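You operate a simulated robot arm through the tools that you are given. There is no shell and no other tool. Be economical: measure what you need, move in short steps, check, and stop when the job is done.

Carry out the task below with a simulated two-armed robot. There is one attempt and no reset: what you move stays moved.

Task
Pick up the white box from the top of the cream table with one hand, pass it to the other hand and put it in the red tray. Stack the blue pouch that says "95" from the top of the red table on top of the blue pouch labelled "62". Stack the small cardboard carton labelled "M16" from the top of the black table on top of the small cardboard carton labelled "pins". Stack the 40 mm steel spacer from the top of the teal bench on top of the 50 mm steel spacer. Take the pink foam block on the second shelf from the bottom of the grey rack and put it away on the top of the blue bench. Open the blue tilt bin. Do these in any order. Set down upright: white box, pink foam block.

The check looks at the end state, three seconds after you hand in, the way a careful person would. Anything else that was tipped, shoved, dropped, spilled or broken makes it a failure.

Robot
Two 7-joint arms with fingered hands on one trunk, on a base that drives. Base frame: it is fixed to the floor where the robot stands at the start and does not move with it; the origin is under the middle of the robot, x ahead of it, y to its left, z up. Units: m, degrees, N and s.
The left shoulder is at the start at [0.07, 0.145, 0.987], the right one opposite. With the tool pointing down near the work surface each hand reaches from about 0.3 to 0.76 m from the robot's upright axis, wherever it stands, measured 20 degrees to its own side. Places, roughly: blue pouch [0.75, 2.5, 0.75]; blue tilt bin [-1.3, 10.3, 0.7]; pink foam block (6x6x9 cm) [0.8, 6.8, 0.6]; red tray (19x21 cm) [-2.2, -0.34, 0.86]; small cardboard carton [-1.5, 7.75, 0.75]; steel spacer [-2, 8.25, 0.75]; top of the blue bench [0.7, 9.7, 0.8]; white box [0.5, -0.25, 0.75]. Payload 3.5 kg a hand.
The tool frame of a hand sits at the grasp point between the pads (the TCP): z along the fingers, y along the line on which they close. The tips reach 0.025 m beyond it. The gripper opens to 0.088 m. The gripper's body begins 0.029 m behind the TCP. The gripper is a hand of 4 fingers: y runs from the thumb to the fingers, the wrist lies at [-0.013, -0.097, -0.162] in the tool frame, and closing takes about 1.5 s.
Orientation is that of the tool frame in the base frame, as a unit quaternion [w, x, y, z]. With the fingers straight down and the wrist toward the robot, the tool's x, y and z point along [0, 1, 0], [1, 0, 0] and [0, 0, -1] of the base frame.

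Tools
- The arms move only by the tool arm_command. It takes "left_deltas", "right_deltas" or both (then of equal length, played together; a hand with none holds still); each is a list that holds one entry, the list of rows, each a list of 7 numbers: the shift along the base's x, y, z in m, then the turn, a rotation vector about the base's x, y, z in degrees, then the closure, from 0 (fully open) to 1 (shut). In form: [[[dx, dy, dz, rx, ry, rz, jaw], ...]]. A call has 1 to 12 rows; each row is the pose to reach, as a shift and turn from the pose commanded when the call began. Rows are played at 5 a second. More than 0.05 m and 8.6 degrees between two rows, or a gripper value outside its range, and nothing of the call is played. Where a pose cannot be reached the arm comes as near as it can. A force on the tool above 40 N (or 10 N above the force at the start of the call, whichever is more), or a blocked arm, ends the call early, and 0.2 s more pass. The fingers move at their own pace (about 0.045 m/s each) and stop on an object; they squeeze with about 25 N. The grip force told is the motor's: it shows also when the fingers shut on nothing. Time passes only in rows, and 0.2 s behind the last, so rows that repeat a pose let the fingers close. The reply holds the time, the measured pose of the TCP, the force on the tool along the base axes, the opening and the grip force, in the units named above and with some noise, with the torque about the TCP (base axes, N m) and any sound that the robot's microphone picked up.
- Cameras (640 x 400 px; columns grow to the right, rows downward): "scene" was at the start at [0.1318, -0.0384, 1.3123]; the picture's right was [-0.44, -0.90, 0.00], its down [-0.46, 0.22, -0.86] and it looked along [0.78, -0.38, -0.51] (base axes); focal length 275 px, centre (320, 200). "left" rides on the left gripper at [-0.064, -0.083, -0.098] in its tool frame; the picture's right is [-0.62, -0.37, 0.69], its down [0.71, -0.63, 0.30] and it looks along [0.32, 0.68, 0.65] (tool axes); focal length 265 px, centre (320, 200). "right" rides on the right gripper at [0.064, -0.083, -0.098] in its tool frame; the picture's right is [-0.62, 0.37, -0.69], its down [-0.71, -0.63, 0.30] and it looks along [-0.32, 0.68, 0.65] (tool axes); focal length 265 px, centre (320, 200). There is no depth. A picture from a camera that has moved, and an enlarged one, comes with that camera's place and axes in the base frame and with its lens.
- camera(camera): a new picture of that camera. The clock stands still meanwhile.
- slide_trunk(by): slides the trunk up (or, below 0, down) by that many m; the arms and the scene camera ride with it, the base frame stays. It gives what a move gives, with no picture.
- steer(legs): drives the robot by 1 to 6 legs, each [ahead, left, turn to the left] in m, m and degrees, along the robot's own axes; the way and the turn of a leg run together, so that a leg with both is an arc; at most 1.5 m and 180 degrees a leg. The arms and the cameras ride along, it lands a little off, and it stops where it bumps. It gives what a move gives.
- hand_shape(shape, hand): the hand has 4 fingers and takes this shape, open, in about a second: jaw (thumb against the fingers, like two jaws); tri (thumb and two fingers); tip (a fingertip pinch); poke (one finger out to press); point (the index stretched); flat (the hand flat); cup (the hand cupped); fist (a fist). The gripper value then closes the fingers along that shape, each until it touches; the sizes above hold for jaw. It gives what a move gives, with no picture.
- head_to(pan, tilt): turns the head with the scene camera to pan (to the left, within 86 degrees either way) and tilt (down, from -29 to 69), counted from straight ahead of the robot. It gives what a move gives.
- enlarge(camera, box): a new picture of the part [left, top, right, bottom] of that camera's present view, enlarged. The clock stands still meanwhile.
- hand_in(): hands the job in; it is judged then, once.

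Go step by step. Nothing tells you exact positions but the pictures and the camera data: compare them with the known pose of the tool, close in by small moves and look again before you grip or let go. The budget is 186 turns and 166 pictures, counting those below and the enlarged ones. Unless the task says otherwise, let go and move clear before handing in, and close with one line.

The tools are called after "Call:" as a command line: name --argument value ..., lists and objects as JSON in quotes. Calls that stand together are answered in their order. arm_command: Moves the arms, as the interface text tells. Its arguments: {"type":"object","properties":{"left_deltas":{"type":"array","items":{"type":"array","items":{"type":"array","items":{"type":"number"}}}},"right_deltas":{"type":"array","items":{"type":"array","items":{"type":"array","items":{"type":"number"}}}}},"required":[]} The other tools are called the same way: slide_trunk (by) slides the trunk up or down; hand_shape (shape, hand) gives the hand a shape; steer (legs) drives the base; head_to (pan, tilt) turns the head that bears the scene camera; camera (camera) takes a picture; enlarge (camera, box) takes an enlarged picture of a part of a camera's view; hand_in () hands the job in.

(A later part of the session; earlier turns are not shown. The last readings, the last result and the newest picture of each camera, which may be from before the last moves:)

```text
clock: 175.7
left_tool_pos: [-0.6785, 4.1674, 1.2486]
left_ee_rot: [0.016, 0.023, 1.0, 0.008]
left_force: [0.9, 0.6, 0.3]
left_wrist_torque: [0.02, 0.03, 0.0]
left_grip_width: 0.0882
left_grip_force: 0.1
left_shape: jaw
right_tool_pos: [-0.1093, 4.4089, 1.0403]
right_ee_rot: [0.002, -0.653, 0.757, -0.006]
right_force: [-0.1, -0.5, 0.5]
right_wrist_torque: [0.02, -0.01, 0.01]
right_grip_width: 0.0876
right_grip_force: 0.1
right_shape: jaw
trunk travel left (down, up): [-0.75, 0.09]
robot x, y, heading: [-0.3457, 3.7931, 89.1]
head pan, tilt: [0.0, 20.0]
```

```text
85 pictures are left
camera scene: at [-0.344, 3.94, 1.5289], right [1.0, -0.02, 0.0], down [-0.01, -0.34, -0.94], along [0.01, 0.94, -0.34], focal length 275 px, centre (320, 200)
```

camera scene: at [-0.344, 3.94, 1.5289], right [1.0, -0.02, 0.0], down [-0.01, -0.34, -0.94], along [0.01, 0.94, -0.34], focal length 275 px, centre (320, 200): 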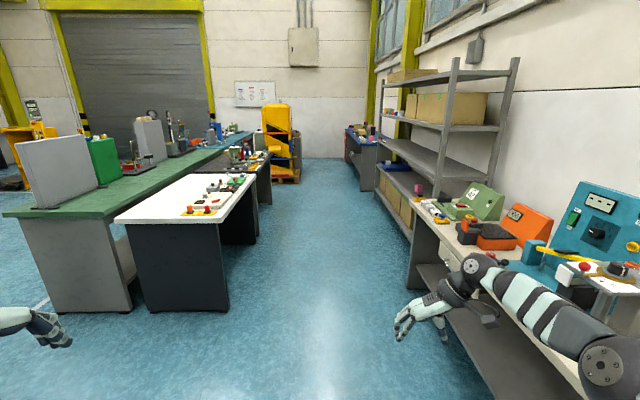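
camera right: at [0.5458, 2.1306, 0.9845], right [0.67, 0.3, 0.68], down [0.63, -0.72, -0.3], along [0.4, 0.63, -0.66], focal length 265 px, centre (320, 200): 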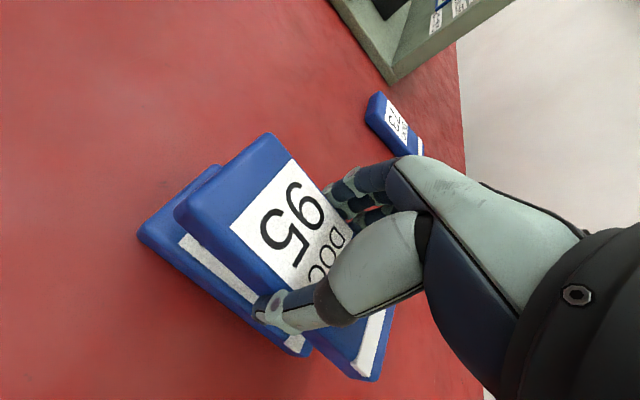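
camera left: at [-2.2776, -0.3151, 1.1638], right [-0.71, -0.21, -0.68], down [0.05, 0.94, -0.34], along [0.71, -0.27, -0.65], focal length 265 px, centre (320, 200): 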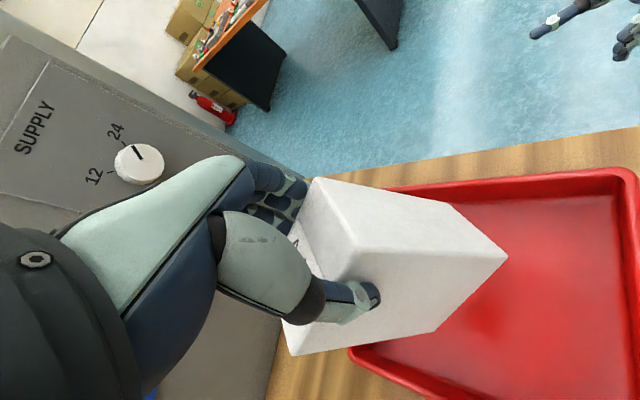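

I see the pink block on the rack's second shelf (about y 6.7). I drive alongside and turn to face the rack.

Call:
steer --legs '[[1.4, 0.05, 0], [1.4, 0.03, 1], [0.1, 0, 0], [0, 0, -90]]'

Call:
head_to --pan 0 --tilt 35

Call:
camera --camera "scene"

```text
clock: 194.0
left_tool_pos: [-0.1093, 7.0451, 1.2497]
left_ee_rot: [0.019, 0.716, 0.698, -0.005]
left_force: [-0.2, -0.2, 0.6]
left_wrist_torque: [-0.02, 0.0, 0.01]
left_grip_width: 0.0878
left_grip_force: 0.1
left_shape: jaw
right_tool_pos: [0.1436, 6.4797, 1.0404]
right_ee_rot: [-0.004, 0.064, 0.998, -0.006]
right_force: [-0.3, 0.7, -0.2]
right_wrist_torque: [0.02, 0.0, 0.03]
right_grip_width: 0.0875
right_grip_force: 0.0
right_shape: jaw
trunk travel left (down, up): [-0.75, 0.09]
robot x, y, heading: [-0.4755, 6.7064, 0.3]
head pan, tilt: [0.0, 20.0]
```

```text
clock: 194.7
left_tool_pos: [-0.1085, 7.0437, 1.2497]
left_ee_rot: [0.018, 0.716, 0.698, -0.006]
left_force: [0.8, -0.2, 0.0]
left_wrist_torque: [0.0, 0.01, -0.02]
left_grip_width: 0.0879
left_grip_force: 0.1
left_shape: jaw
right_tool_pos: [0.1435, 6.4796, 1.0396]
right_ee_rot: [-0.003, 0.063, 0.998, -0.005]
right_force: [0.2, -0.1, 0.9]
right_wrist_torque: [0.03, 0.01, 0.03]
right_grip_width: 0.0876
right_grip_force: 0.1
right_shape: jaw
trunk travel left (down, up): [-0.75, 0.09]
robot x, y, heading: [-0.4791, 6.7064, 0.2]
head pan, tilt: [0.0, 35.0]
```

```text
84 pictures are left
camera scene: at [-0.3354, 6.7076, 1.5052], right [0.0, -1.0, 0.0], down [-0.57, 0.0, -0.82], along [0.82, 0.0, -0.57], focal length 275 px, centre (320, 200)
```

scene: 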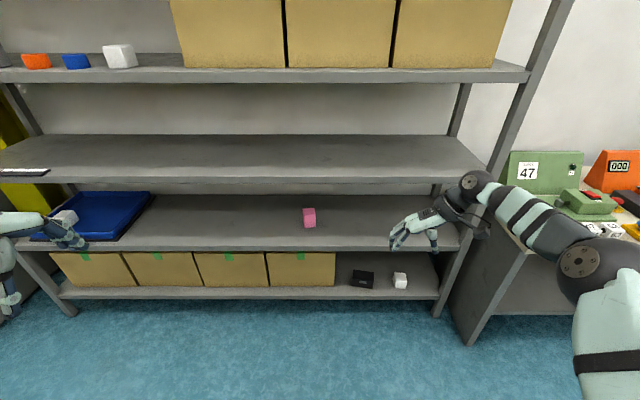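

The pink block is near (0.71, 6.77) on a shelf about z 0.6. I pitch the right hand to point forward-down and lower the trunk, then look again for stereo.

Call:
arm_command --right_deltas '[[[0, 0, 0, 0, -8, 0, 0], [0, 0, 0, 0, -16, 0, 0], [0, 0, 0, 0, -24, 0, 0], [0, 0, 0, 0, -32, 0, 0], [0, 0, 0, 0, -40, 0, 0], [0, 0, 0, 0, -48, 0, 0], [0, 0, 0, 0, -55, 0, 0]]]'

Call:
slide_trunk --by -0.3

Call:
camera --camera "scene"

```text
clock: 196.3
left_tool_pos: [-0.1087, 7.045, 1.2496]
left_ee_rot: [0.017, 0.716, 0.698, -0.006]
left_force: [-0.5, -0.2, 0.3]
left_wrist_torque: [-0.03, 0.03, -0.01]
left_grip_width: 0.0881
left_grip_force: 0.0
left_shape: jaw
right_tool_pos: [0.1434, 6.4807, 1.039]
right_ee_rot: [0.458, 0.06, 0.887, 0.025]
right_force: [-0.5, -0.5, -0.4]
right_wrist_torque: [0.01, -0.04, 0.0]
right_grip_width: 0.0877
right_grip_force: 0.1
right_shape: jaw
trunk travel left (down, up): [-0.75, 0.09]
robot x, y, heading: [-0.4745, 6.706, 0.1]
head pan, tilt: [0.0, 35.0]
```

```text
clock: 199.3
left_tool_pos: [-0.1098, 7.0446, 0.9494]
left_ee_rot: [0.018, 0.716, 0.698, -0.006]
left_force: [0.4, 0.4, 0.5]
left_wrist_torque: [-0.03, 0.01, 0.01]
left_grip_width: 0.0875
left_grip_force: 0.1
left_shape: jaw
right_tool_pos: [0.1441, 6.4812, 0.7398]
right_ee_rot: [0.457, 0.06, 0.887, 0.024]
right_force: [0.8, 0.9, -0.6]
right_wrist_torque: [0.02, -0.01, 0.0]
right_grip_width: 0.0875
right_grip_force: 0.0
right_shape: jaw
trunk travel left (down, up): [-0.45, 0.39]
robot x, y, heading: [-0.4741, 6.7067, 0.0]
head pan, tilt: [0.0, 35.0]
```

```text
83 pictures are left
camera scene: at [-0.3356, 6.7077, 1.2052], right [0.0, -1.0, 0.0], down [-0.57, 0.0, -0.82], along [0.82, 0.0, -0.57], focal length 275 px, centre (320, 200)
```

scene: 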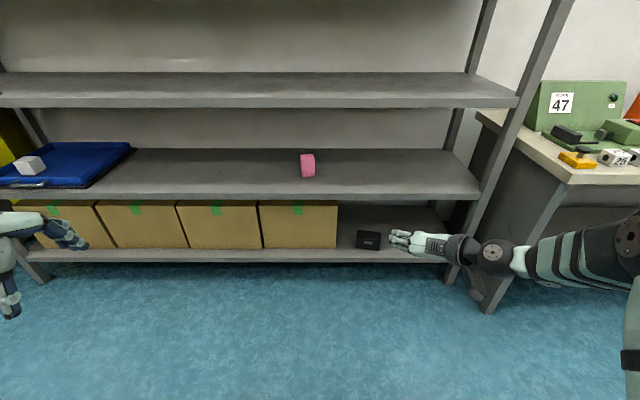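

I move closer and left so the block sits in front of the right hand, then zoom.

Call:
steer --legs '[[0, 0.2, 0], [0.33, 0, 0]]'

Call:
head_to --pan -10 --tilt 32

Call:
camera --camera "scene"

Call:
camera --camera "right"

```text
clock: 202.7
left_tool_pos: [0.2306, 7.2321, 0.9497]
left_ee_rot: [0.017, 0.721, 0.692, -0.007]
left_force: [1.1, 0.7, -0.1]
left_wrist_torque: [0.0, 0.01, -0.01]
left_grip_width: 0.0878
left_grip_force: 0.2
left_shape: jaw
right_tool_pos: [0.4763, 6.6661, 0.7391]
right_ee_rot: [0.457, 0.064, 0.887, 0.021]
right_force: [0.7, -0.4, 0.4]
right_wrist_torque: [-0.02, -0.01, 0.02]
right_grip_width: 0.0877
right_grip_force: 0.1
right_shape: jaw
trunk travel left (down, up): [-0.45, 0.39]
robot x, y, heading: [-0.1409, 6.8974, -0.6]
head pan, tilt: [0.0, 35.0]
```

```text
clock: 203.4
left_tool_pos: [0.2302, 7.2341, 0.9497]
left_ee_rot: [0.018, 0.721, 0.693, -0.006]
left_force: [0.0, 0.1, -1.1]
left_wrist_torque: [0.0, -0.02, -0.01]
left_grip_width: 0.0879
left_grip_force: 0.1
left_shape: jaw
right_tool_pos: [0.4756, 6.6657, 0.7388]
right_ee_rot: [0.458, 0.066, 0.886, 0.022]
right_force: [-0.3, -0.2, -0.2]
right_wrist_torque: [-0.01, 0.02, 0.01]
right_grip_width: 0.0875
right_grip_force: 0.2
right_shape: jaw
trunk travel left (down, up): [-0.45, 0.39]
robot x, y, heading: [-0.1395, 6.9016, -0.9]
head pan, tilt: [-10.0, 32.0]
```

```text
82 pictures are left
camera scene: at [-0.0004, 6.884, 1.2098], right [-0.18, -0.98, 0.0], down [-0.52, 0.1, -0.85], along [0.83, -0.16, -0.53], focal length 275 px, centre (320, 200)
```

scene: 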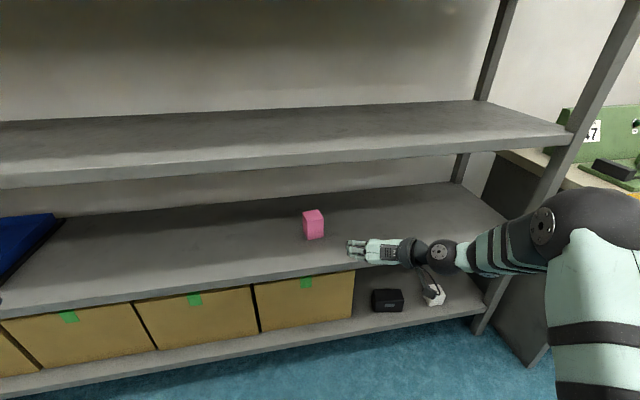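

```text
81 pictures are left
camera right: at [0.3517, 6.595, 0.7364], right [-0.17, 0.3, 0.94], down [0.6, -0.73, 0.34], along [0.78, 0.62, -0.05], focal length 265 px, centre (320, 200)
```

right: 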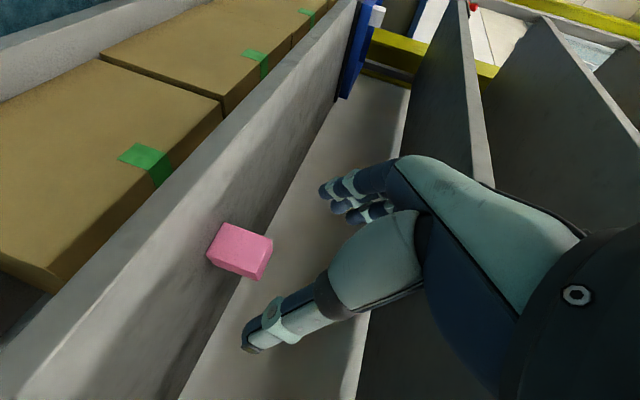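

Call:
enlarge --camera "scene" --box '[280, 195, 360, 255]'

Call:
enlarge --camera "right" --box '[180, 200, 300, 290]'

```text
6.67 times, centred on (320, 225) of scene
camera zoom: at [-0.0004, 6.884, 1.2098], right [-0.18, -0.98, 0.0], down [-0.52, 0.1, -0.85], along [0.83, -0.16, -0.53], focal length 1836 px, centre (320, 33)
```

zoom: 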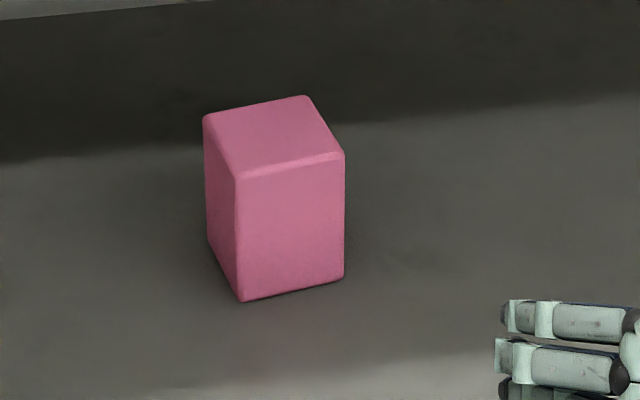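

```text
4.44 times, centred on (240, 245) of right
camera zoom: at [0.3517, 6.595, 0.7364], right [-0.17, 0.3, 0.94], down [0.6, -0.73, 0.34], along [0.78, 0.62, -0.05], focal length 1180 px, centre (676, 0)
```

zoom: 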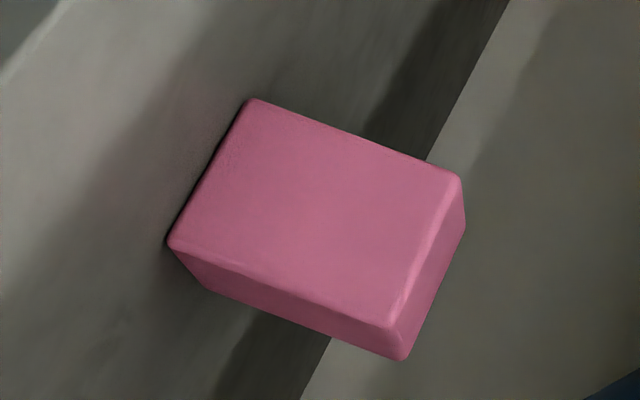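

Good stereo: shelf at z 0.583, block front face centre (0.738, 6.758), yaw ≈ 8.5°. I align the hand (30° pitch) and go to a pre-grasp in front of the block.

Call:
arm_command --right_deltas '[[[0.01, 0.02, -0.025, -1.4, -1.4, 3.4, 0], [0.02, 0.04, -0.05, -2.8, -2.9, 6.9, 0], [0.04, 0.06, -0.075, -4.2, -4.3, 10.3, 0], [0.07, 0.075, -0.095, -5.6, -5.8, 13.8, 0], [0.11, 0.081, -0.107, -5.6, -5.8, 13.8, 0], [0.15, 0.081, -0.107, -5.6, -5.8, 13.8, 0], [0.175, 0.081, -0.107, -5.6, -5.8, 13.8, 0]]]'

Call:
enlarge --camera "scene" --box '[260, 180, 420, 290]'

Call:
camera --camera "right"

```text
clock: 205.0
left_tool_pos: [0.229, 7.2326, 0.9481]
left_ee_rot: [0.017, 0.721, 0.693, -0.006]
left_force: [0.9, -0.2, -0.3]
left_wrist_torque: [-0.04, 0.0, -0.01]
left_grip_width: 0.0878
left_grip_force: 0.0
left_shape: jaw
right_tool_pos: [0.5881, 6.7483, 0.633]
right_ee_rot: [0.498, -0.064, 0.864, 0.036]
right_force: [-0.1, -0.3, -0.5]
right_wrist_torque: [0.04, 0.01, 0.03]
right_grip_width: 0.0878
right_grip_force: 0.0
right_shape: jaw
right hand out of reach, approached as far as the arm can: row 6, 7
trunk travel left (down, up): [-0.45, 0.39]
robot x, y, heading: [-0.1379, 6.9039, -0.4]
head pan, tilt: [-10.0, 32.0]
```

```text
3.64 times, centred on (340, 235) of scene
camera zoom: at [0.0004, 6.8836, 1.2097], right [-0.18, -0.98, 0.0], down [-0.52, 0.1, -0.85], along [0.83, -0.16, -0.53], focal length 1001 px, centre (247, 73)
```

zoom: 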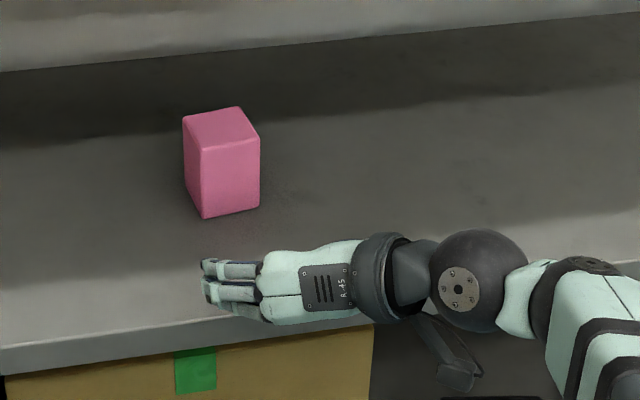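

```text
77 pictures are left
camera right: at [0.4846, 6.6488, 0.6265], right [-0.34, 0.32, 0.88], down [0.71, -0.53, 0.47], along [0.62, 0.78, -0.05], focal length 265 px, centre (320, 200)
```

right: 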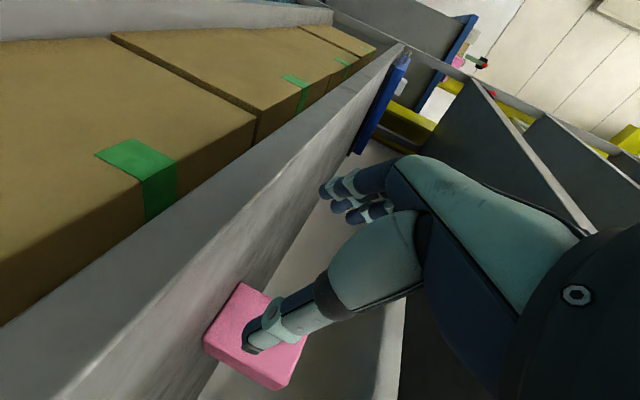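

The hand is well aligned; the arm is at its limit, so I drive 0.11 m forward for the rest.

Call:
steer --legs '[[0.11, 0.0, 0]]'

Call:
enlarge --camera "scene" --box '[260, 180, 420, 290]'

```text
clock: 206.2
left_tool_pos: [0.3411, 7.2329, 0.9482]
left_ee_rot: [0.017, 0.719, 0.695, -0.007]
left_force: [-0.5, 0.3, 0.3]
left_wrist_torque: [0.05, 0.0, -0.02]
left_grip_width: 0.0875
left_grip_force: 0.1
left_shape: jaw
right_tool_pos: [0.6978, 6.7503, 0.6328]
right_ee_rot: [0.498, -0.067, 0.864, 0.037]
right_force: [0.5, -0.7, 0.3]
right_wrist_torque: [-0.01, -0.03, -0.01]
right_grip_width: 0.0879
right_grip_force: 0.1
right_shape: jaw
trunk travel left (down, up): [-0.45, 0.39]
robot x, y, heading: [-0.027, 6.8998, -0.2]
head pan, tilt: [-10.0, 32.0]
```

```text
3.64 times, centred on (340, 235) of scene
camera zoom: at [0.1109, 6.8836, 1.2096], right [-0.18, -0.98, 0.0], down [-0.52, 0.1, -0.85], along [0.83, -0.15, -0.53], focal length 1001 px, centre (247, 73)
```

zoom: 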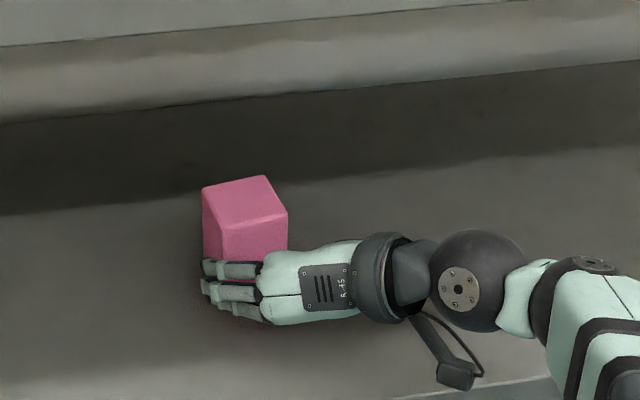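

I advance the last 4–5 cm slowly.

Call:
arm_command --right_deltas '[[[0.015, 0.002, 0, 0, 0, 0, 0], [0.03, 0.005, 0, 0, 0, 0, 0], [0.04, 0.007, 0, 0, 0, 0, 0], [0.046, 0.008, 0, 0, 0, 0, 0]]]'

Call:
enlarge --camera "scene" --box '[260, 180, 420, 290]'

Call:
camera --camera "right"

```text
clock: 207.2
left_tool_pos: [0.3387, 7.2337, 0.9487]
left_ee_rot: [0.017, 0.72, 0.694, -0.006]
left_force: [0.3, -0.8, -0.1]
left_wrist_torque: [0.0, 0.0, -0.02]
left_grip_width: 0.0881
left_grip_force: 0.0
left_shape: jaw
right_tool_pos: [0.7256, 6.7595, 0.6366]
right_ee_rot: [0.498, -0.068, 0.864, 0.037]
right_force: [0.2, -0.1, -0.5]
right_wrist_torque: [0.03, 0.01, 0.0]
right_grip_width: 0.0879
right_grip_force: 0.1
right_shape: jaw
right hand out of reach, approached as far as the arm can: row 2, 3, 4
trunk travel left (down, up): [-0.45, 0.39]
robot x, y, heading: [-0.0276, 6.8984, -0.6]
head pan, tilt: [-10.0, 32.0]
```

```text
3.64 times, centred on (340, 235) of scene
camera zoom: at [0.1099, 6.884, 1.2098], right [-0.18, -0.98, 0.0], down [-0.52, 0.1, -0.85], along [0.83, -0.15, -0.53], focal length 1001 px, centre (247, 73)
```

zoom: 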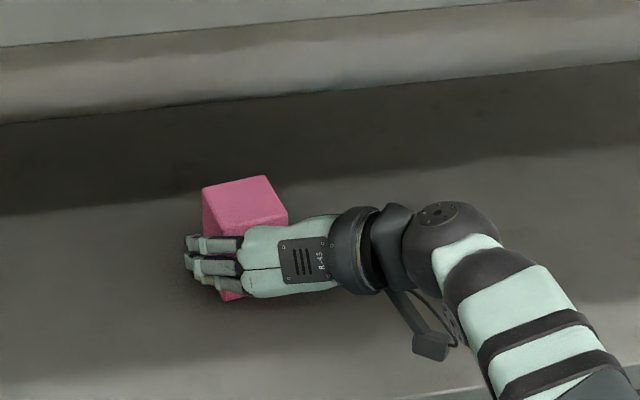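

```text
74 pictures are left
camera right: at [0.624, 6.6601, 0.6294], right [-0.34, 0.32, 0.88], down [0.71, -0.53, 0.47], along [0.62, 0.79, -0.05], focal length 265 px, centre (320, 200)
```

right: 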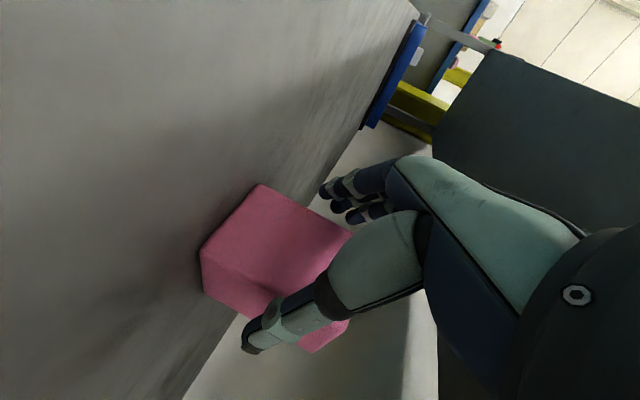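

I need about 1.5 cm more; drive it.

Call:
steer --legs '[[0.018, 0, 0]]'

Call:
enlarge --camera "scene" --box '[260, 180, 420, 290]'

```text
clock: 208.0
left_tool_pos: [0.3582, 7.2321, 0.9491]
left_ee_rot: [0.017, 0.72, 0.694, -0.006]
left_force: [0.0, 0.0, -0.8]
left_wrist_torque: [-0.01, 0.01, 0.02]
left_grip_width: 0.088
left_grip_force: 0.0
left_shape: jaw
right_tool_pos: [0.7443, 6.7602, 0.6354]
right_ee_rot: [0.498, -0.067, 0.864, 0.037]
right_force: [0.0, 0.0, 0.0]
right_wrist_torque: [0.02, -0.01, -0.02]
right_grip_width: 0.0879
right_grip_force: 0.0
right_shape: jaw
trunk travel left (down, up): [-0.45, 0.39]
robot x, y, heading: [-0.0131, 6.8972, -0.3]
head pan, tilt: [-10.0, 32.0]
```

```text
3.64 times, centred on (340, 235) of scene
camera zoom: at [0.1283, 6.8835, 1.2097], right [-0.18, -0.98, 0.0], down [-0.52, 0.1, -0.85], along [0.83, -0.15, -0.53], focal length 1001 px, centre (247, 73)
```

zoom: 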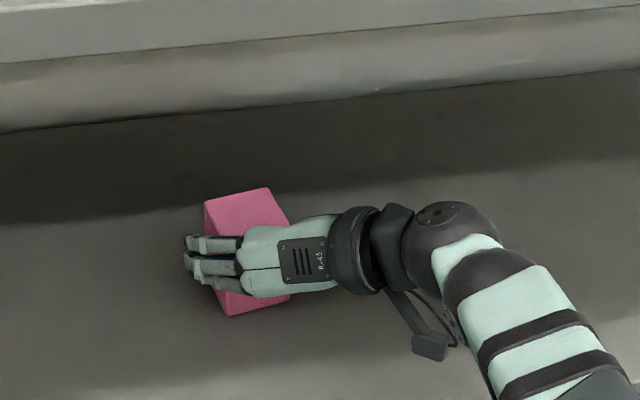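

Now the hand straddles the block; I close and lift slightly.

Call:
arm_command --right_deltas '[[[0, 0, 0, 0, 0, 0, 0.4], [0, 0, 0, 0, 0, 0, 0.8], [0, 0, 0, 0, 0, 0, 1], [0, 0, 0, 0, 0, 0, 1], [0, 0, 0, 0, 0, 0, 1], [0, 0, 0, 0, 0, 0, 1], [0, 0, 0, 0, 0, 0, 1], [0, 0, 0.01, 0, 0, 0, 1], [0, 0, 0.03, 0, 0, 0, 1], [0, 0, 0.05, 0, 0, 0, 1]]]'

Call:
enlarge --camera "scene" --box '[260, 160, 420, 290]'

Call:
camera --camera "right"

```text
clock: 210.2
left_tool_pos: [0.3562, 7.2341, 0.9495]
left_ee_rot: [0.019, 0.72, 0.693, -0.006]
left_force: [0.0, 0.0, 0.0]
left_wrist_torque: [0.01, -0.02, -0.03]
left_grip_width: 0.0878
left_grip_force: 0.0
left_shape: jaw
right_tool_pos: [0.7454, 6.7579, 0.6853]
right_ee_rot: [0.498, -0.067, 0.864, 0.038]
right_force: [-0.3, 0.0, 0.3]
right_wrist_torque: [0.0, 0.01, -0.05]
right_grip_width: 0.0541
right_grip_force: 25.2
right_shape: jaw
trunk travel left (down, up): [-0.45, 0.39]
robot x, y, heading: [-0.0089, 6.8996, -0.5]
head pan, tilt: [-10.0, 32.0]
```

```text
3.08 times, centred on (340, 225) of scene
camera zoom: at [0.1277, 6.8834, 1.2098], right [-0.18, -0.98, 0.0], down [-0.52, 0.1, -0.85], along [0.83, -0.15, -0.53], focal length 847 px, centre (258, 123)
```

zoom: 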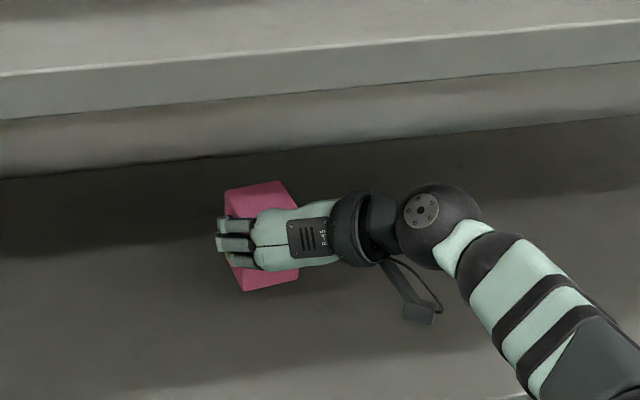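

```text
71 pictures are left
camera right: at [0.6432, 6.6584, 0.6788], right [-0.34, 0.32, 0.88], down [0.71, -0.53, 0.47], along [0.62, 0.79, -0.05], focal length 265 px, centre (320, 200)
```

right: 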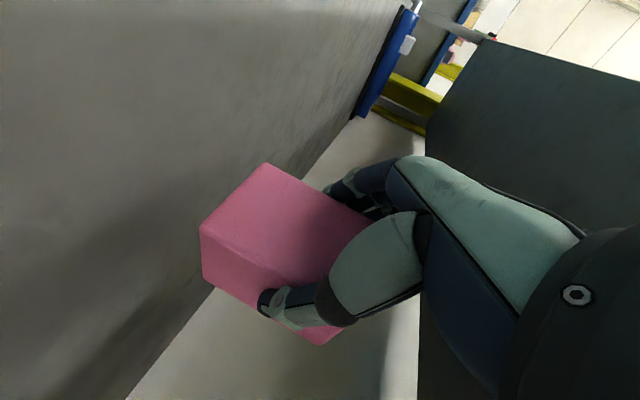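

The block is held upright. I back out of the rack and raise the trunk.

Call:
steer --legs '[[-0.42, 0, 0]]'

Call:
slide_trunk --by 0.3

Call:
steer --legs '[[0, 0, 90], [1.4, 0, 0]]'

Call:
head_to --pan -5 --tilt 22

Call:
camera --camera "scene"

```text
clock: 212.7
left_tool_pos: [-0.0466, 7.2337, 0.9489]
left_ee_rot: [0.018, 0.721, 0.692, -0.006]
left_force: [-0.3, -1.2, -0.2]
left_wrist_torque: [0.01, -0.02, 0.0]
left_grip_width: 0.0879
left_grip_force: 0.1
left_shape: jaw
right_tool_pos: [0.3384, 6.7566, 0.6861]
right_ee_rot: [0.499, -0.065, 0.863, 0.035]
right_force: [0.5, 0.1, -0.8]
right_wrist_torque: [0.01, -0.01, 0.02]
right_grip_width: 0.0539
right_grip_force: 24.8
right_shape: jaw
trunk travel left (down, up): [-0.45, 0.39]
robot x, y, heading: [-0.4195, 6.9081, -1.0]
head pan, tilt: [-10.0, 32.0]
```

```text
clock: 215.7
left_tool_pos: [-0.0461, 7.2354, 1.2492]
left_ee_rot: [0.018, 0.722, 0.692, -0.006]
left_force: [0.5, 0.0, -0.2]
left_wrist_torque: [0.0, 0.01, -0.01]
left_grip_width: 0.0878
left_grip_force: 0.1
left_shape: jaw
right_tool_pos: [0.3396, 6.7562, 0.9846]
right_ee_rot: [0.498, -0.065, 0.864, 0.035]
right_force: [0.2, -0.1, 0.3]
right_wrist_torque: [0.0, 0.01, -0.01]
right_grip_width: 0.0539
right_grip_force: 25.0
right_shape: jaw
trunk travel left (down, up): [-0.75, 0.09]
robot x, y, heading: [-0.4137, 6.8993, -0.9]
head pan, tilt: [-10.0, 32.0]
```

```text
clock: 226.5
left_tool_pos: [-0.7145, 8.672, 1.2498]
left_ee_rot: [0.017, 0.029, 0.999, 0.009]
left_force: [-0.2, 0.0, -0.7]
left_wrist_torque: [-0.03, -0.02, -0.01]
left_grip_width: 0.0881
left_grip_force: 0.1
left_shape: jaw
right_tool_pos: [-0.2316, 9.0488, 0.9856]
right_ee_rot: [-0.331, 0.652, -0.569, -0.376]
right_force: [-0.1, -0.9, -1.2]
right_wrist_torque: [0.01, 0.0, 0.01]
right_grip_width: 0.0538
right_grip_force: 25.3
right_shape: jaw
trunk travel left (down, up): [-0.75, 0.09]
robot x, y, heading: [-0.3917, 8.2968, 88.8]
head pan, tilt: [-10.0, 32.0]
```

```text
clock: 227.2
left_tool_pos: [-0.7138, 8.6728, 1.2487]
left_ee_rot: [0.018, 0.028, 0.999, 0.008]
left_force: [-0.2, 0.4, 0.1]
left_wrist_torque: [-0.02, -0.02, 0.0]
left_grip_width: 0.0878
left_grip_force: 0.0
left_shape: jaw
right_tool_pos: [-0.2326, 9.05, 0.9841]
right_ee_rot: [-0.33, 0.652, -0.57, -0.375]
right_force: [0.1, -0.2, -0.2]
right_wrist_torque: [0.0, -0.01, 0.01]
right_grip_width: 0.054
right_grip_force: 25.2
right_shape: jaw
trunk travel left (down, up): [-0.75, 0.09]
robot x, y, heading: [-0.3853, 8.2952, 88.3]
head pan, tilt: [-5.0, 22.0]
```

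```text
70 pictures are left
camera scene: at [-0.3752, 8.44, 1.5256], right [0.99, -0.11, 0.0], down [-0.04, -0.37, -0.93], along [0.11, 0.92, -0.38], focal length 275 px, centre (320, 200)
```

scene: 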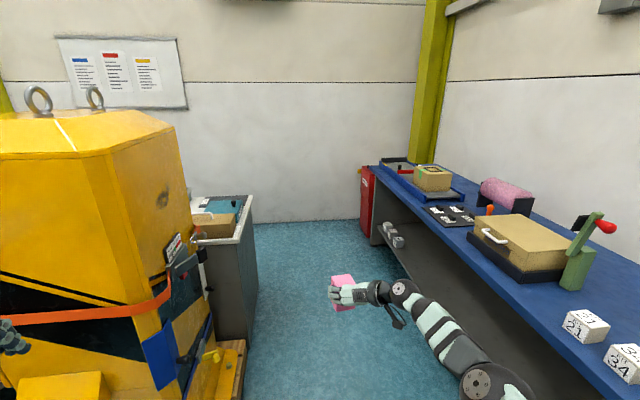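

A yellow machine is close on the left; the blue bench is on the right. I turn here to face the bench and slide left along it instead.

Call:
steer --legs '[[0, 0, -88], [0, 0.8, 0]]'

Call:
head_to --pan 0 --tilt 38

Call:
camera --camera "scene"

```text
clock: 235.3
left_tool_pos: [0.0341, 9.4101, 1.2488]
left_ee_rot: [0.017, 0.738, 0.675, -0.005]
left_force: [-0.2, -0.5, 0.0]
left_wrist_torque: [-0.02, 0.02, -0.04]
left_grip_width: 0.088
left_grip_force: 0.0
left_shape: jaw
right_tool_pos: [0.3972, 8.9173, 0.9853]
right_ee_rot: [0.5, -0.044, 0.865, 0.024]
right_force: [0.0, 0.5, -0.8]
right_wrist_torque: [-0.03, 0.04, 0.01]
right_grip_width: 0.0539
right_grip_force: 25.3
right_shape: jaw
trunk travel left (down, up): [-0.75, 0.09]
robot x, y, heading: [-0.3509, 9.0982, -3.7]
head pan, tilt: [-5.0, 22.0]
```

```text
clock: 236.1
left_tool_pos: [0.0337, 9.4111, 1.2487]
left_ee_rot: [0.017, 0.737, 0.676, -0.006]
left_force: [0.6, 0.2, -0.3]
left_wrist_torque: [0.04, 0.02, 0.02]
left_grip_width: 0.088
left_grip_force: 0.0
left_shape: jaw
right_tool_pos: [0.3957, 8.9169, 0.9845]
right_ee_rot: [0.5, -0.045, 0.865, 0.024]
right_force: [0.1, -0.1, -0.9]
right_wrist_torque: [0.01, 0.01, -0.02]
right_grip_width: 0.0536
right_grip_force: 24.9
right_shape: jaw
trunk travel left (down, up): [-0.75, 0.09]
robot x, y, heading: [-0.3502, 9.0951, -3.3]
head pan, tilt: [0.0, 38.0]
```

```text
69 pictures are left
camera scene: at [-0.2143, 9.0892, 1.5006], right [-0.06, -1.0, 0.0], down [-0.61, 0.04, -0.79], along [0.79, -0.05, -0.62], focal length 275 px, centre (320, 200)
```

scene: 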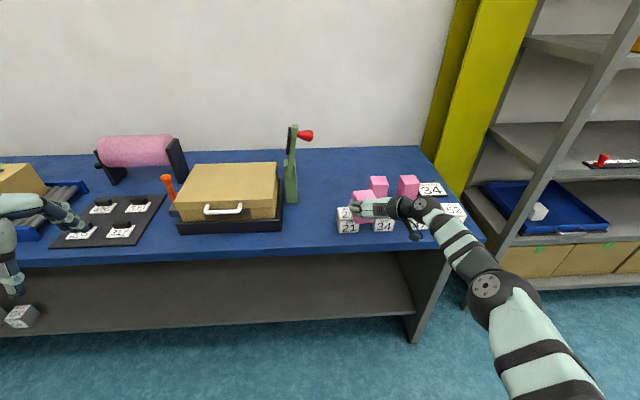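

The bench has a free spot around (0.56, 9.09) between the case/lever and the dice. I turn 30° right so the hand comes in straight, and slide over.

Call:
steer --legs '[[0, 0, -30], [0, 0.58, 0]]'

Call:
head_to --pan 0 --tilt 42

Call:
camera --camera "scene"

```text
clock: 240.8
left_tool_pos: [0.4493, 9.6442, 1.2497]
left_ee_rot: [0.015, 0.888, 0.459, -0.01]
left_force: [0.2, -0.1, 0.1]
left_wrist_torque: [-0.02, -0.01, -0.03]
left_grip_width: 0.0879
left_grip_force: 0.0
left_shape: jaw
right_tool_pos: [0.5146, 9.0333, 0.9856]
right_ee_rot: [0.489, 0.182, 0.847, -0.106]
right_force: [0.2, -0.3, -0.9]
right_wrist_torque: [-0.01, -0.01, -0.01]
right_grip_width: 0.0534
right_grip_force: 24.7
right_shape: jaw
trunk travel left (down, up): [-0.75, 0.09]
robot x, y, heading: [-0.0434, 9.5653, -33.5]
head pan, tilt: [0.0, 38.0]
```

```text
clock: 241.5
left_tool_pos: [0.4494, 9.6442, 1.2487]
left_ee_rot: [0.015, 0.888, 0.46, -0.011]
left_force: [0.5, 0.6, 0.1]
left_wrist_torque: [0.02, -0.01, 0.01]
left_grip_width: 0.0879
left_grip_force: 0.0
left_shape: jaw
right_tool_pos: [0.5151, 9.0339, 0.9854]
right_ee_rot: [0.488, 0.182, 0.847, -0.107]
right_force: [0.0, 0.6, -0.1]
right_wrist_torque: [0.04, 0.0, 0.05]
right_grip_width: 0.0538
right_grip_force: 25.2
right_shape: jaw
trunk travel left (down, up): [-0.75, 0.09]
robot x, y, heading: [-0.042, 9.5668, -33.3]
head pan, tilt: [0.0, 42.0]
```

```text
68 pictures are left
camera scene: at [0.0706, 9.4923, 1.4946], right [-0.55, -0.83, 0.0], down [-0.56, 0.37, -0.74], along [0.62, -0.41, -0.67], focal length 275 px, centre (320, 200)
```

scene: 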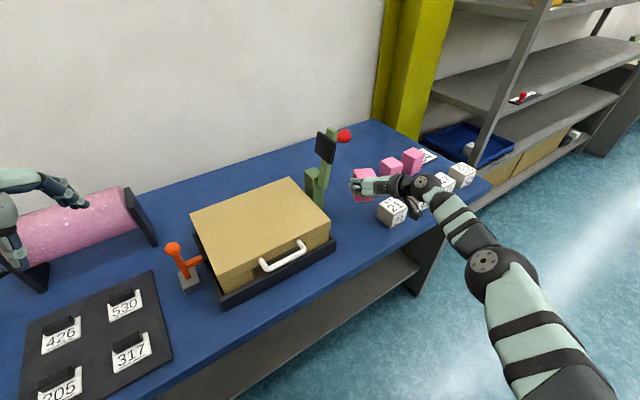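

The spot (0.57, 9.035) is free between die, lever and case. I shift the base slightly, pull the left hand back/up, and will lower with the trunk.

Call:
steer --legs '[[0.022, 0.03, 0]]'

Call:
arm_command --left_deltas '[[[-0.03, 0.01, 0.02, 0, 0, 0, 0], [-0.06, 0.02, 0.04, 0, 0, 0, 0], [-0.09, 0.03, 0.06, 0, 0, 0, 0], [-0.1, 0.04, 0.08, 0, 0, 0, 0]]]'

Call:
slide_trunk --by -0.09

Call:
enlarge --camera "scene" --box '[280, 80, 480, 240]'

Call:
camera --camera "right"

```text
clock: 242.3
left_tool_pos: [0.4781, 9.6531, 1.2527]
left_ee_rot: [0.016, 0.888, 0.46, -0.007]
left_force: [-0.2, 0.4, 0.5]
left_wrist_torque: [-0.01, -0.05, 0.05]
left_grip_width: 0.0878
left_grip_force: 0.0
left_shape: jaw
right_tool_pos: [0.5439, 9.0433, 0.9864]
right_ee_rot: [0.49, 0.183, 0.845, -0.107]
right_force: [0.3, -0.4, -0.3]
right_wrist_torque: [0.01, -0.02, 0.01]
right_grip_width: 0.0535
right_grip_force: 24.9
right_shape: jaw
trunk travel left (down, up): [-0.75, 0.09]
robot x, y, heading: [-0.0064, 9.5784, -33.5]
head pan, tilt: [0.0, 42.0]
```

```text
clock: 243.3
left_tool_pos: [0.4261, 9.6879, 1.2834]
left_ee_rot: [0.015, 0.887, 0.461, -0.011]
left_force: [0.2, -0.3, -0.3]
left_wrist_torque: [-0.01, -0.01, 0.0]
left_grip_width: 0.0877
left_grip_force: 0.0
left_shape: jaw
left hand out of reach, approached as far as the arm can: row 2, 3, 4
right_tool_pos: [0.5483, 9.0463, 0.9852]
right_ee_rot: [0.489, 0.184, 0.846, -0.107]
right_force: [-1.1, 0.7, -0.2]
right_wrist_torque: [0.01, -0.01, 0.01]
right_grip_width: 0.0535
right_grip_force: 25.0
right_shape: jaw
trunk travel left (down, up): [-0.75, 0.09]
robot x, y, heading: [-0.0043, 9.5757, -33.5]
head pan, tilt: [0.0, 42.0]
```

```text
clock: 244.6
left_tool_pos: [0.4246, 9.691, 1.1958]
left_ee_rot: [0.017, 0.887, 0.461, -0.01]
left_force: [0.4, -0.2, 0.2]
left_wrist_torque: [0.01, -0.02, 0.0]
left_grip_width: 0.0879
left_grip_force: 0.1
left_shape: jaw
right_tool_pos: [0.5488, 9.0464, 0.9008]
right_ee_rot: [0.493, 0.183, 0.844, -0.108]
right_force: [3.5, 0.3, 19.7]
right_wrist_torque: [0.12, -0.39, -0.1]
right_grip_width: 0.0536
right_grip_force: 24.5
right_shape: jaw
trunk travel left (down, up): [-0.66, 0.18]
robot x, y, heading: [-0.0128, 9.5794, -33.4]
head pan, tilt: [0.0, 42.0]
```

```text
2.50 times, centred on (380, 160) of scene
camera zoom: at [0.1021, 9.5074, 1.4054], right [-0.55, -0.83, 0.0], down [-0.56, 0.37, -0.74], along [0.62, -0.41, -0.67], focal length 688 px, centre (170, 300)
```

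zoom: 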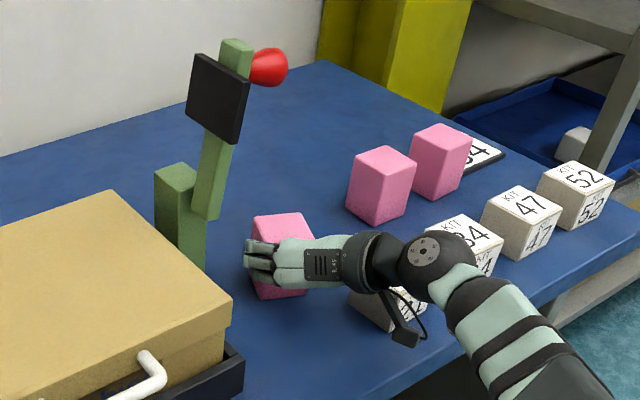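

```text
66 pictures are left
camera right: at [0.4086, 9.0195, 0.8944], right [-0.12, 0.46, 0.88], down [0.3, -0.83, 0.48], along [0.95, 0.32, -0.04], focal length 265 px, centre (320, 200)
```

right: 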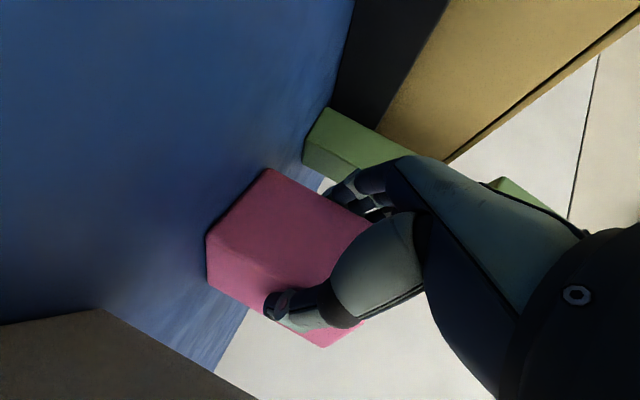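

The block touched down on the bench (top z≈0.85). I relieve the pressure, open the hand, and withdraw straight back.

Call:
arm_command --right_deltas '[[[0, 0, 0.005, 0, 0, 0, 1], [0, 0, 0.007, 0, 0, 0, 1], [0, 0, 0.007, 0, 0, 0, 0.7], [0, 0, 0.007, 0, 0, 0, 0.4], [0, 0, 0.007, 0, 0, 0, 0], [0, 0, 0.007, 0, 0, 0, 0], [0, 0, 0.007, 0, 0, 0, 0], [0, 0, 0.007, 0, 0, 0, 0]]]'

Call:
enlarge --camera "scene" --box '[280, 80, 480, 240]'

```text
clock: 246.4
left_tool_pos: [0.4277, 9.6887, 1.1937]
left_ee_rot: [0.016, 0.888, 0.46, -0.011]
left_force: [-0.6, 0.1, 0.3]
left_wrist_torque: [0.03, 0.01, 0.04]
left_grip_width: 0.0879
left_grip_force: 0.1
left_shape: jaw
right_tool_pos: [0.5499, 9.0456, 0.9013]
right_ee_rot: [0.487, 0.183, 0.847, -0.108]
right_force: [0.4, 0.4, -0.3]
right_wrist_torque: [0.02, 0.04, 0.04]
right_grip_width: 0.0876
right_grip_force: 0.0
right_shape: jaw
trunk travel left (down, up): [-0.66, 0.18]
robot x, y, heading: [-0.0091, 9.5805, -33.5]
head pan, tilt: [0.0, 42.0]
```

```text
2.50 times, centred on (380, 160) of scene
camera zoom: at [0.105, 9.5048, 1.4046], right [-0.55, -0.83, 0.0], down [-0.56, 0.37, -0.74], along [0.62, -0.41, -0.67], focal length 688 px, centre (170, 300)
```

zoom: 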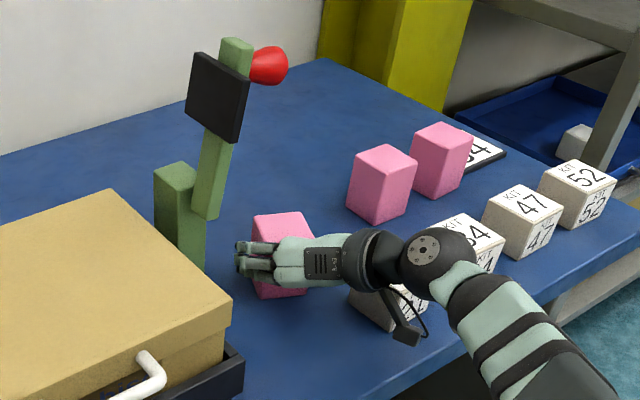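

Withdraw 2 cm back, then straight up so I don't brush the case.

Call:
arm_command --right_deltas '[[[-0.009, 0.004, 0, 0, 0, 0, 0], [-0.018, 0.008, 0.005, 0, 0, 0, 0], [-0.018, 0.008, 0.04, 0, 0, 0, 0], [-0.018, 0.008, 0.08, 0, 0, 0, 0], [-0.018, 0.008, 0.12, 0, 0, 0, 0], [-0.018, 0.008, 0.16, 0, 0, 0, 0]]]'

Call:
enlarge --camera "scene" --box '[280, 80, 480, 240]'

```text
clock: 247.8
left_tool_pos: [0.4272, 9.6897, 1.1937]
left_ee_rot: [0.016, 0.887, 0.461, -0.011]
left_force: [0.2, -0.4, 0.9]
left_wrist_torque: [0.0, 0.02, -0.04]
left_grip_width: 0.0877
left_grip_force: 0.0
left_shape: jaw
right_tool_pos: [0.5281, 9.0551, 1.0644]
right_ee_rot: [0.488, 0.182, 0.847, -0.107]
right_force: [0.3, -1.0, -0.3]
right_wrist_torque: [0.01, -0.02, 0.0]
right_grip_width: 0.0879
right_grip_force: 0.1
right_shape: jaw
trunk travel left (down, up): [-0.66, 0.18]
robot x, y, heading: [-0.0056, 9.5777, -33.6]
head pan, tilt: [0.0, 42.0]
```

```text
2.50 times, centred on (380, 160) of scene
camera zoom: at [0.1044, 9.5059, 1.4047], right [-0.55, -0.83, 0.0], down [-0.56, 0.37, -0.74], along [0.62, -0.41, -0.67], focal length 688 px, centre (170, 300)
```

zoom: 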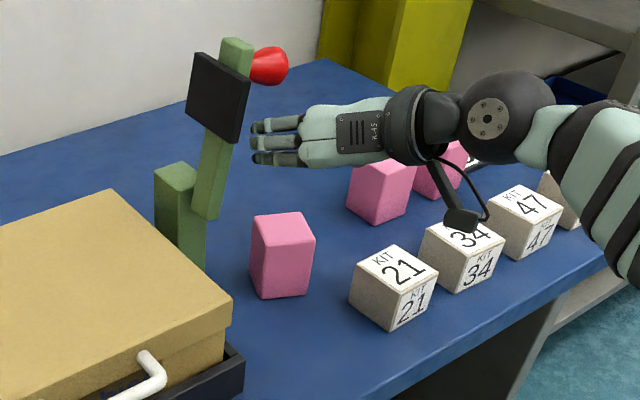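

Task 3 is done: the pink block stands on the blue bench. Next the blue tilt bin near (-1.3, 10.3): I back off, turn left, and look.

Call:
steer --legs '[[-0.3, 0, 0], [0, 0, 120]]'

Call:
head_to --pan 45 --tilt 25

Call:
camera --camera "scene"

```text
clock: 255.0
left_tool_pos: [-0.5872, 10.0443, 1.1939]
left_ee_rot: [0.016, 0.015, 1.0, 0.008]
left_force: [-1.1, 1.7, 1.1]
left_wrist_torque: [-0.02, -0.03, 0.02]
left_grip_width: 0.0877
left_grip_force: 0.0
left_shape: jaw
right_tool_pos: [-0.1153, 10.4779, 1.0642]
right_ee_rot: [-0.326, 0.659, -0.562, -0.379]
right_force: [-0.5, 0.1, 0.0]
right_wrist_torque: [0.02, -0.01, -0.02]
right_grip_width: 0.0879
right_grip_force: 0.0
right_shape: jaw
trunk travel left (down, up): [-0.66, 0.18]
robot x, y, heading: [-0.2536, 9.7431, 90.0]
head pan, tilt: [0.0, 42.0]
```

```text
clock: 256.1
left_tool_pos: [-0.5875, 10.0454, 1.1932]
left_ee_rot: [0.017, 0.014, 1.0, 0.008]
left_force: [0.1, -0.9, 0.4]
left_wrist_torque: [-0.02, -0.02, -0.01]
left_grip_width: 0.0876
left_grip_force: 0.1
left_shape: jaw
right_tool_pos: [-0.1156, 10.4782, 1.0635]
right_ee_rot: [-0.326, 0.659, -0.562, -0.379]
right_force: [-0.6, 0.6, -0.5]
right_wrist_torque: [0.0, -0.01, -0.02]
right_grip_width: 0.0877
right_grip_force: 0.0
right_shape: jaw
trunk travel left (down, up): [-0.66, 0.18]
robot x, y, heading: [-0.2542, 9.741, 89.5]
head pan, tilt: [45.0, 25.0]
```

```text
63 pictures are left
camera scene: at [-0.3202, 9.8599, 1.4309], right [0.71, 0.71, 0.0], down [0.3, -0.3, -0.91], along [-0.64, 0.64, -0.42], focal length 275 px, centre (320, 200)
```

scene: 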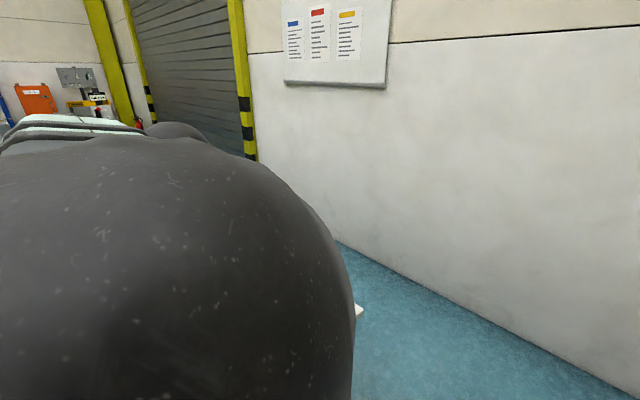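

My left elbow blocks the view. I extend the left hand forward and look again.

Call:
arm_command --left_deltas '[[[0.02, 0.03, 0, 0, 0, 0, 0], [0.04, 0.06, -0.01, 0, 0, 0, 0], [0.06, 0.1, -0.02, 0, 0, 0, 0], [0.08, 0.14, -0.03, 0, 0, 0, 0], [0.1, 0.18, -0.04, 0, 0, 0, 0], [0.12, 0.22, -0.05, 0, 0, 0, 0], [0.13, 0.25, -0.05, 0, 0, 0, 0]]]'

Call:
camera --camera "scene"

```text
clock: 257.7
left_tool_pos: [-0.4612, 10.2936, 1.1415]
left_ee_rot: [0.017, 0.013, 1.0, 0.01]
left_force: [-0.3, -0.5, 0.0]
left_wrist_torque: [-0.02, -0.01, 0.01]
left_grip_width: 0.0878
left_grip_force: 0.0
left_shape: jaw
left hand out of reach, approached as far as the arm can: row 1, 2, 3, 4
right_tool_pos: [-0.1177, 10.4786, 1.0634]
right_ee_rot: [-0.325, 0.659, -0.563, -0.378]
right_force: [0.1, 0.5, -0.1]
right_wrist_torque: [-0.02, -0.04, 0.0]
right_grip_width: 0.0875
right_grip_force: 0.2
right_shape: jaw
trunk travel left (down, up): [-0.66, 0.18]
robot x, y, heading: [-0.2584, 9.7435, 90.0]
head pan, tilt: [45.0, 25.0]
```

```text
62 pictures are left
camera scene: at [-0.3211, 9.8605, 1.4308], right [0.71, 0.71, 0.0], down [0.3, -0.3, -0.91], along [-0.64, 0.64, -0.42], focal length 275 px, centre (320, 200)
```

scene: 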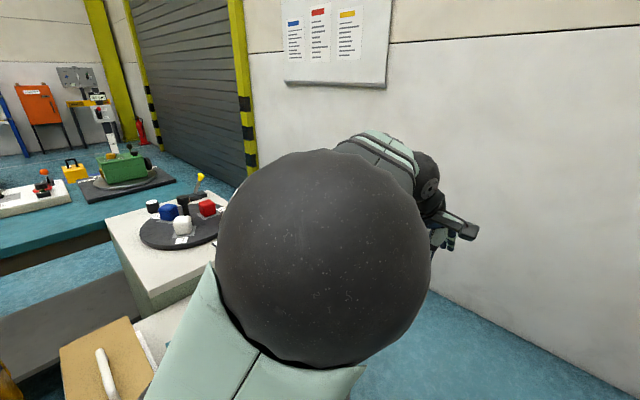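

I lower the left hand further so the elbow drops out of view, then look left.

Call:
arm_command --left_deltas '[[[0, 0.02, -0.04, 0, 0, 0, 0], [0.01, 0.04, -0.08, 0, 0, 0, 0], [0.02, 0.06, -0.12, 0, 0, 0, 0], [0.03, 0.08, -0.16, 0, 0, 0, 0], [0.04, 0.1, -0.2, 0, 0, 0, 0], [0.05, 0.1, -0.24, 0, 0, 0, 0]]]'

Call:
head_to --pan 68 --tilt 28

Call:
camera --camera "scene"

```text
clock: 259.1
left_tool_pos: [-0.4057, 10.3953, 0.9025]
left_ee_rot: [0.017, 0.015, 1.0, 0.009]
left_force: [-0.5, 0.1, 0.1]
left_wrist_torque: [-0.01, -0.01, 0.0]
left_grip_width: 0.088
left_grip_force: 0.1
left_shape: jaw
right_tool_pos: [-0.1156, 10.4793, 1.0621]
right_ee_rot: [-0.325, 0.659, -0.562, -0.379]
right_force: [0.2, 0.6, 0.6]
right_wrist_torque: [0.0, 0.0, 0.01]
right_grip_width: 0.0876
right_grip_force: 0.2
right_shape: jaw
trunk travel left (down, up): [-0.66, 0.18]
robot x, y, heading: [-0.2587, 9.744, 89.9]
head pan, tilt: [45.0, 25.0]
```

```text
clock: 260.0
left_tool_pos: [-0.4069, 10.3956, 0.9035]
left_ee_rot: [0.017, 0.014, 1.0, 0.008]
left_force: [0.3, -0.1, -0.7]
left_wrist_torque: [-0.02, -0.01, -0.02]
left_grip_width: 0.0878
left_grip_force: 0.0
left_shape: jaw
right_tool_pos: [-0.1154, 10.4796, 1.0637]
right_ee_rot: [-0.326, 0.659, -0.562, -0.379]
right_force: [-0.6, 0.6, -0.4]
right_wrist_torque: [0.03, 0.02, 0.02]
right_grip_width: 0.0878
right_grip_force: 0.2
right_shape: jaw
trunk travel left (down, up): [-0.66, 0.18]
robot x, y, heading: [-0.2543, 9.7403, 90.1]
head pan, tilt: [68.0, 28.0]
```

```text
61 pictures are left
camera scene: at [-0.3396, 9.8291, 1.4261], right [0.38, 0.93, 0.0], down [0.43, -0.18, -0.88], along [-0.82, 0.33, -0.47], focal length 275 px, centre (320, 200)
```

scene: 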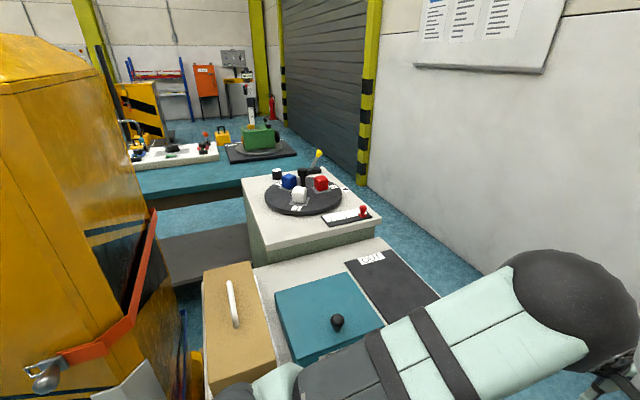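

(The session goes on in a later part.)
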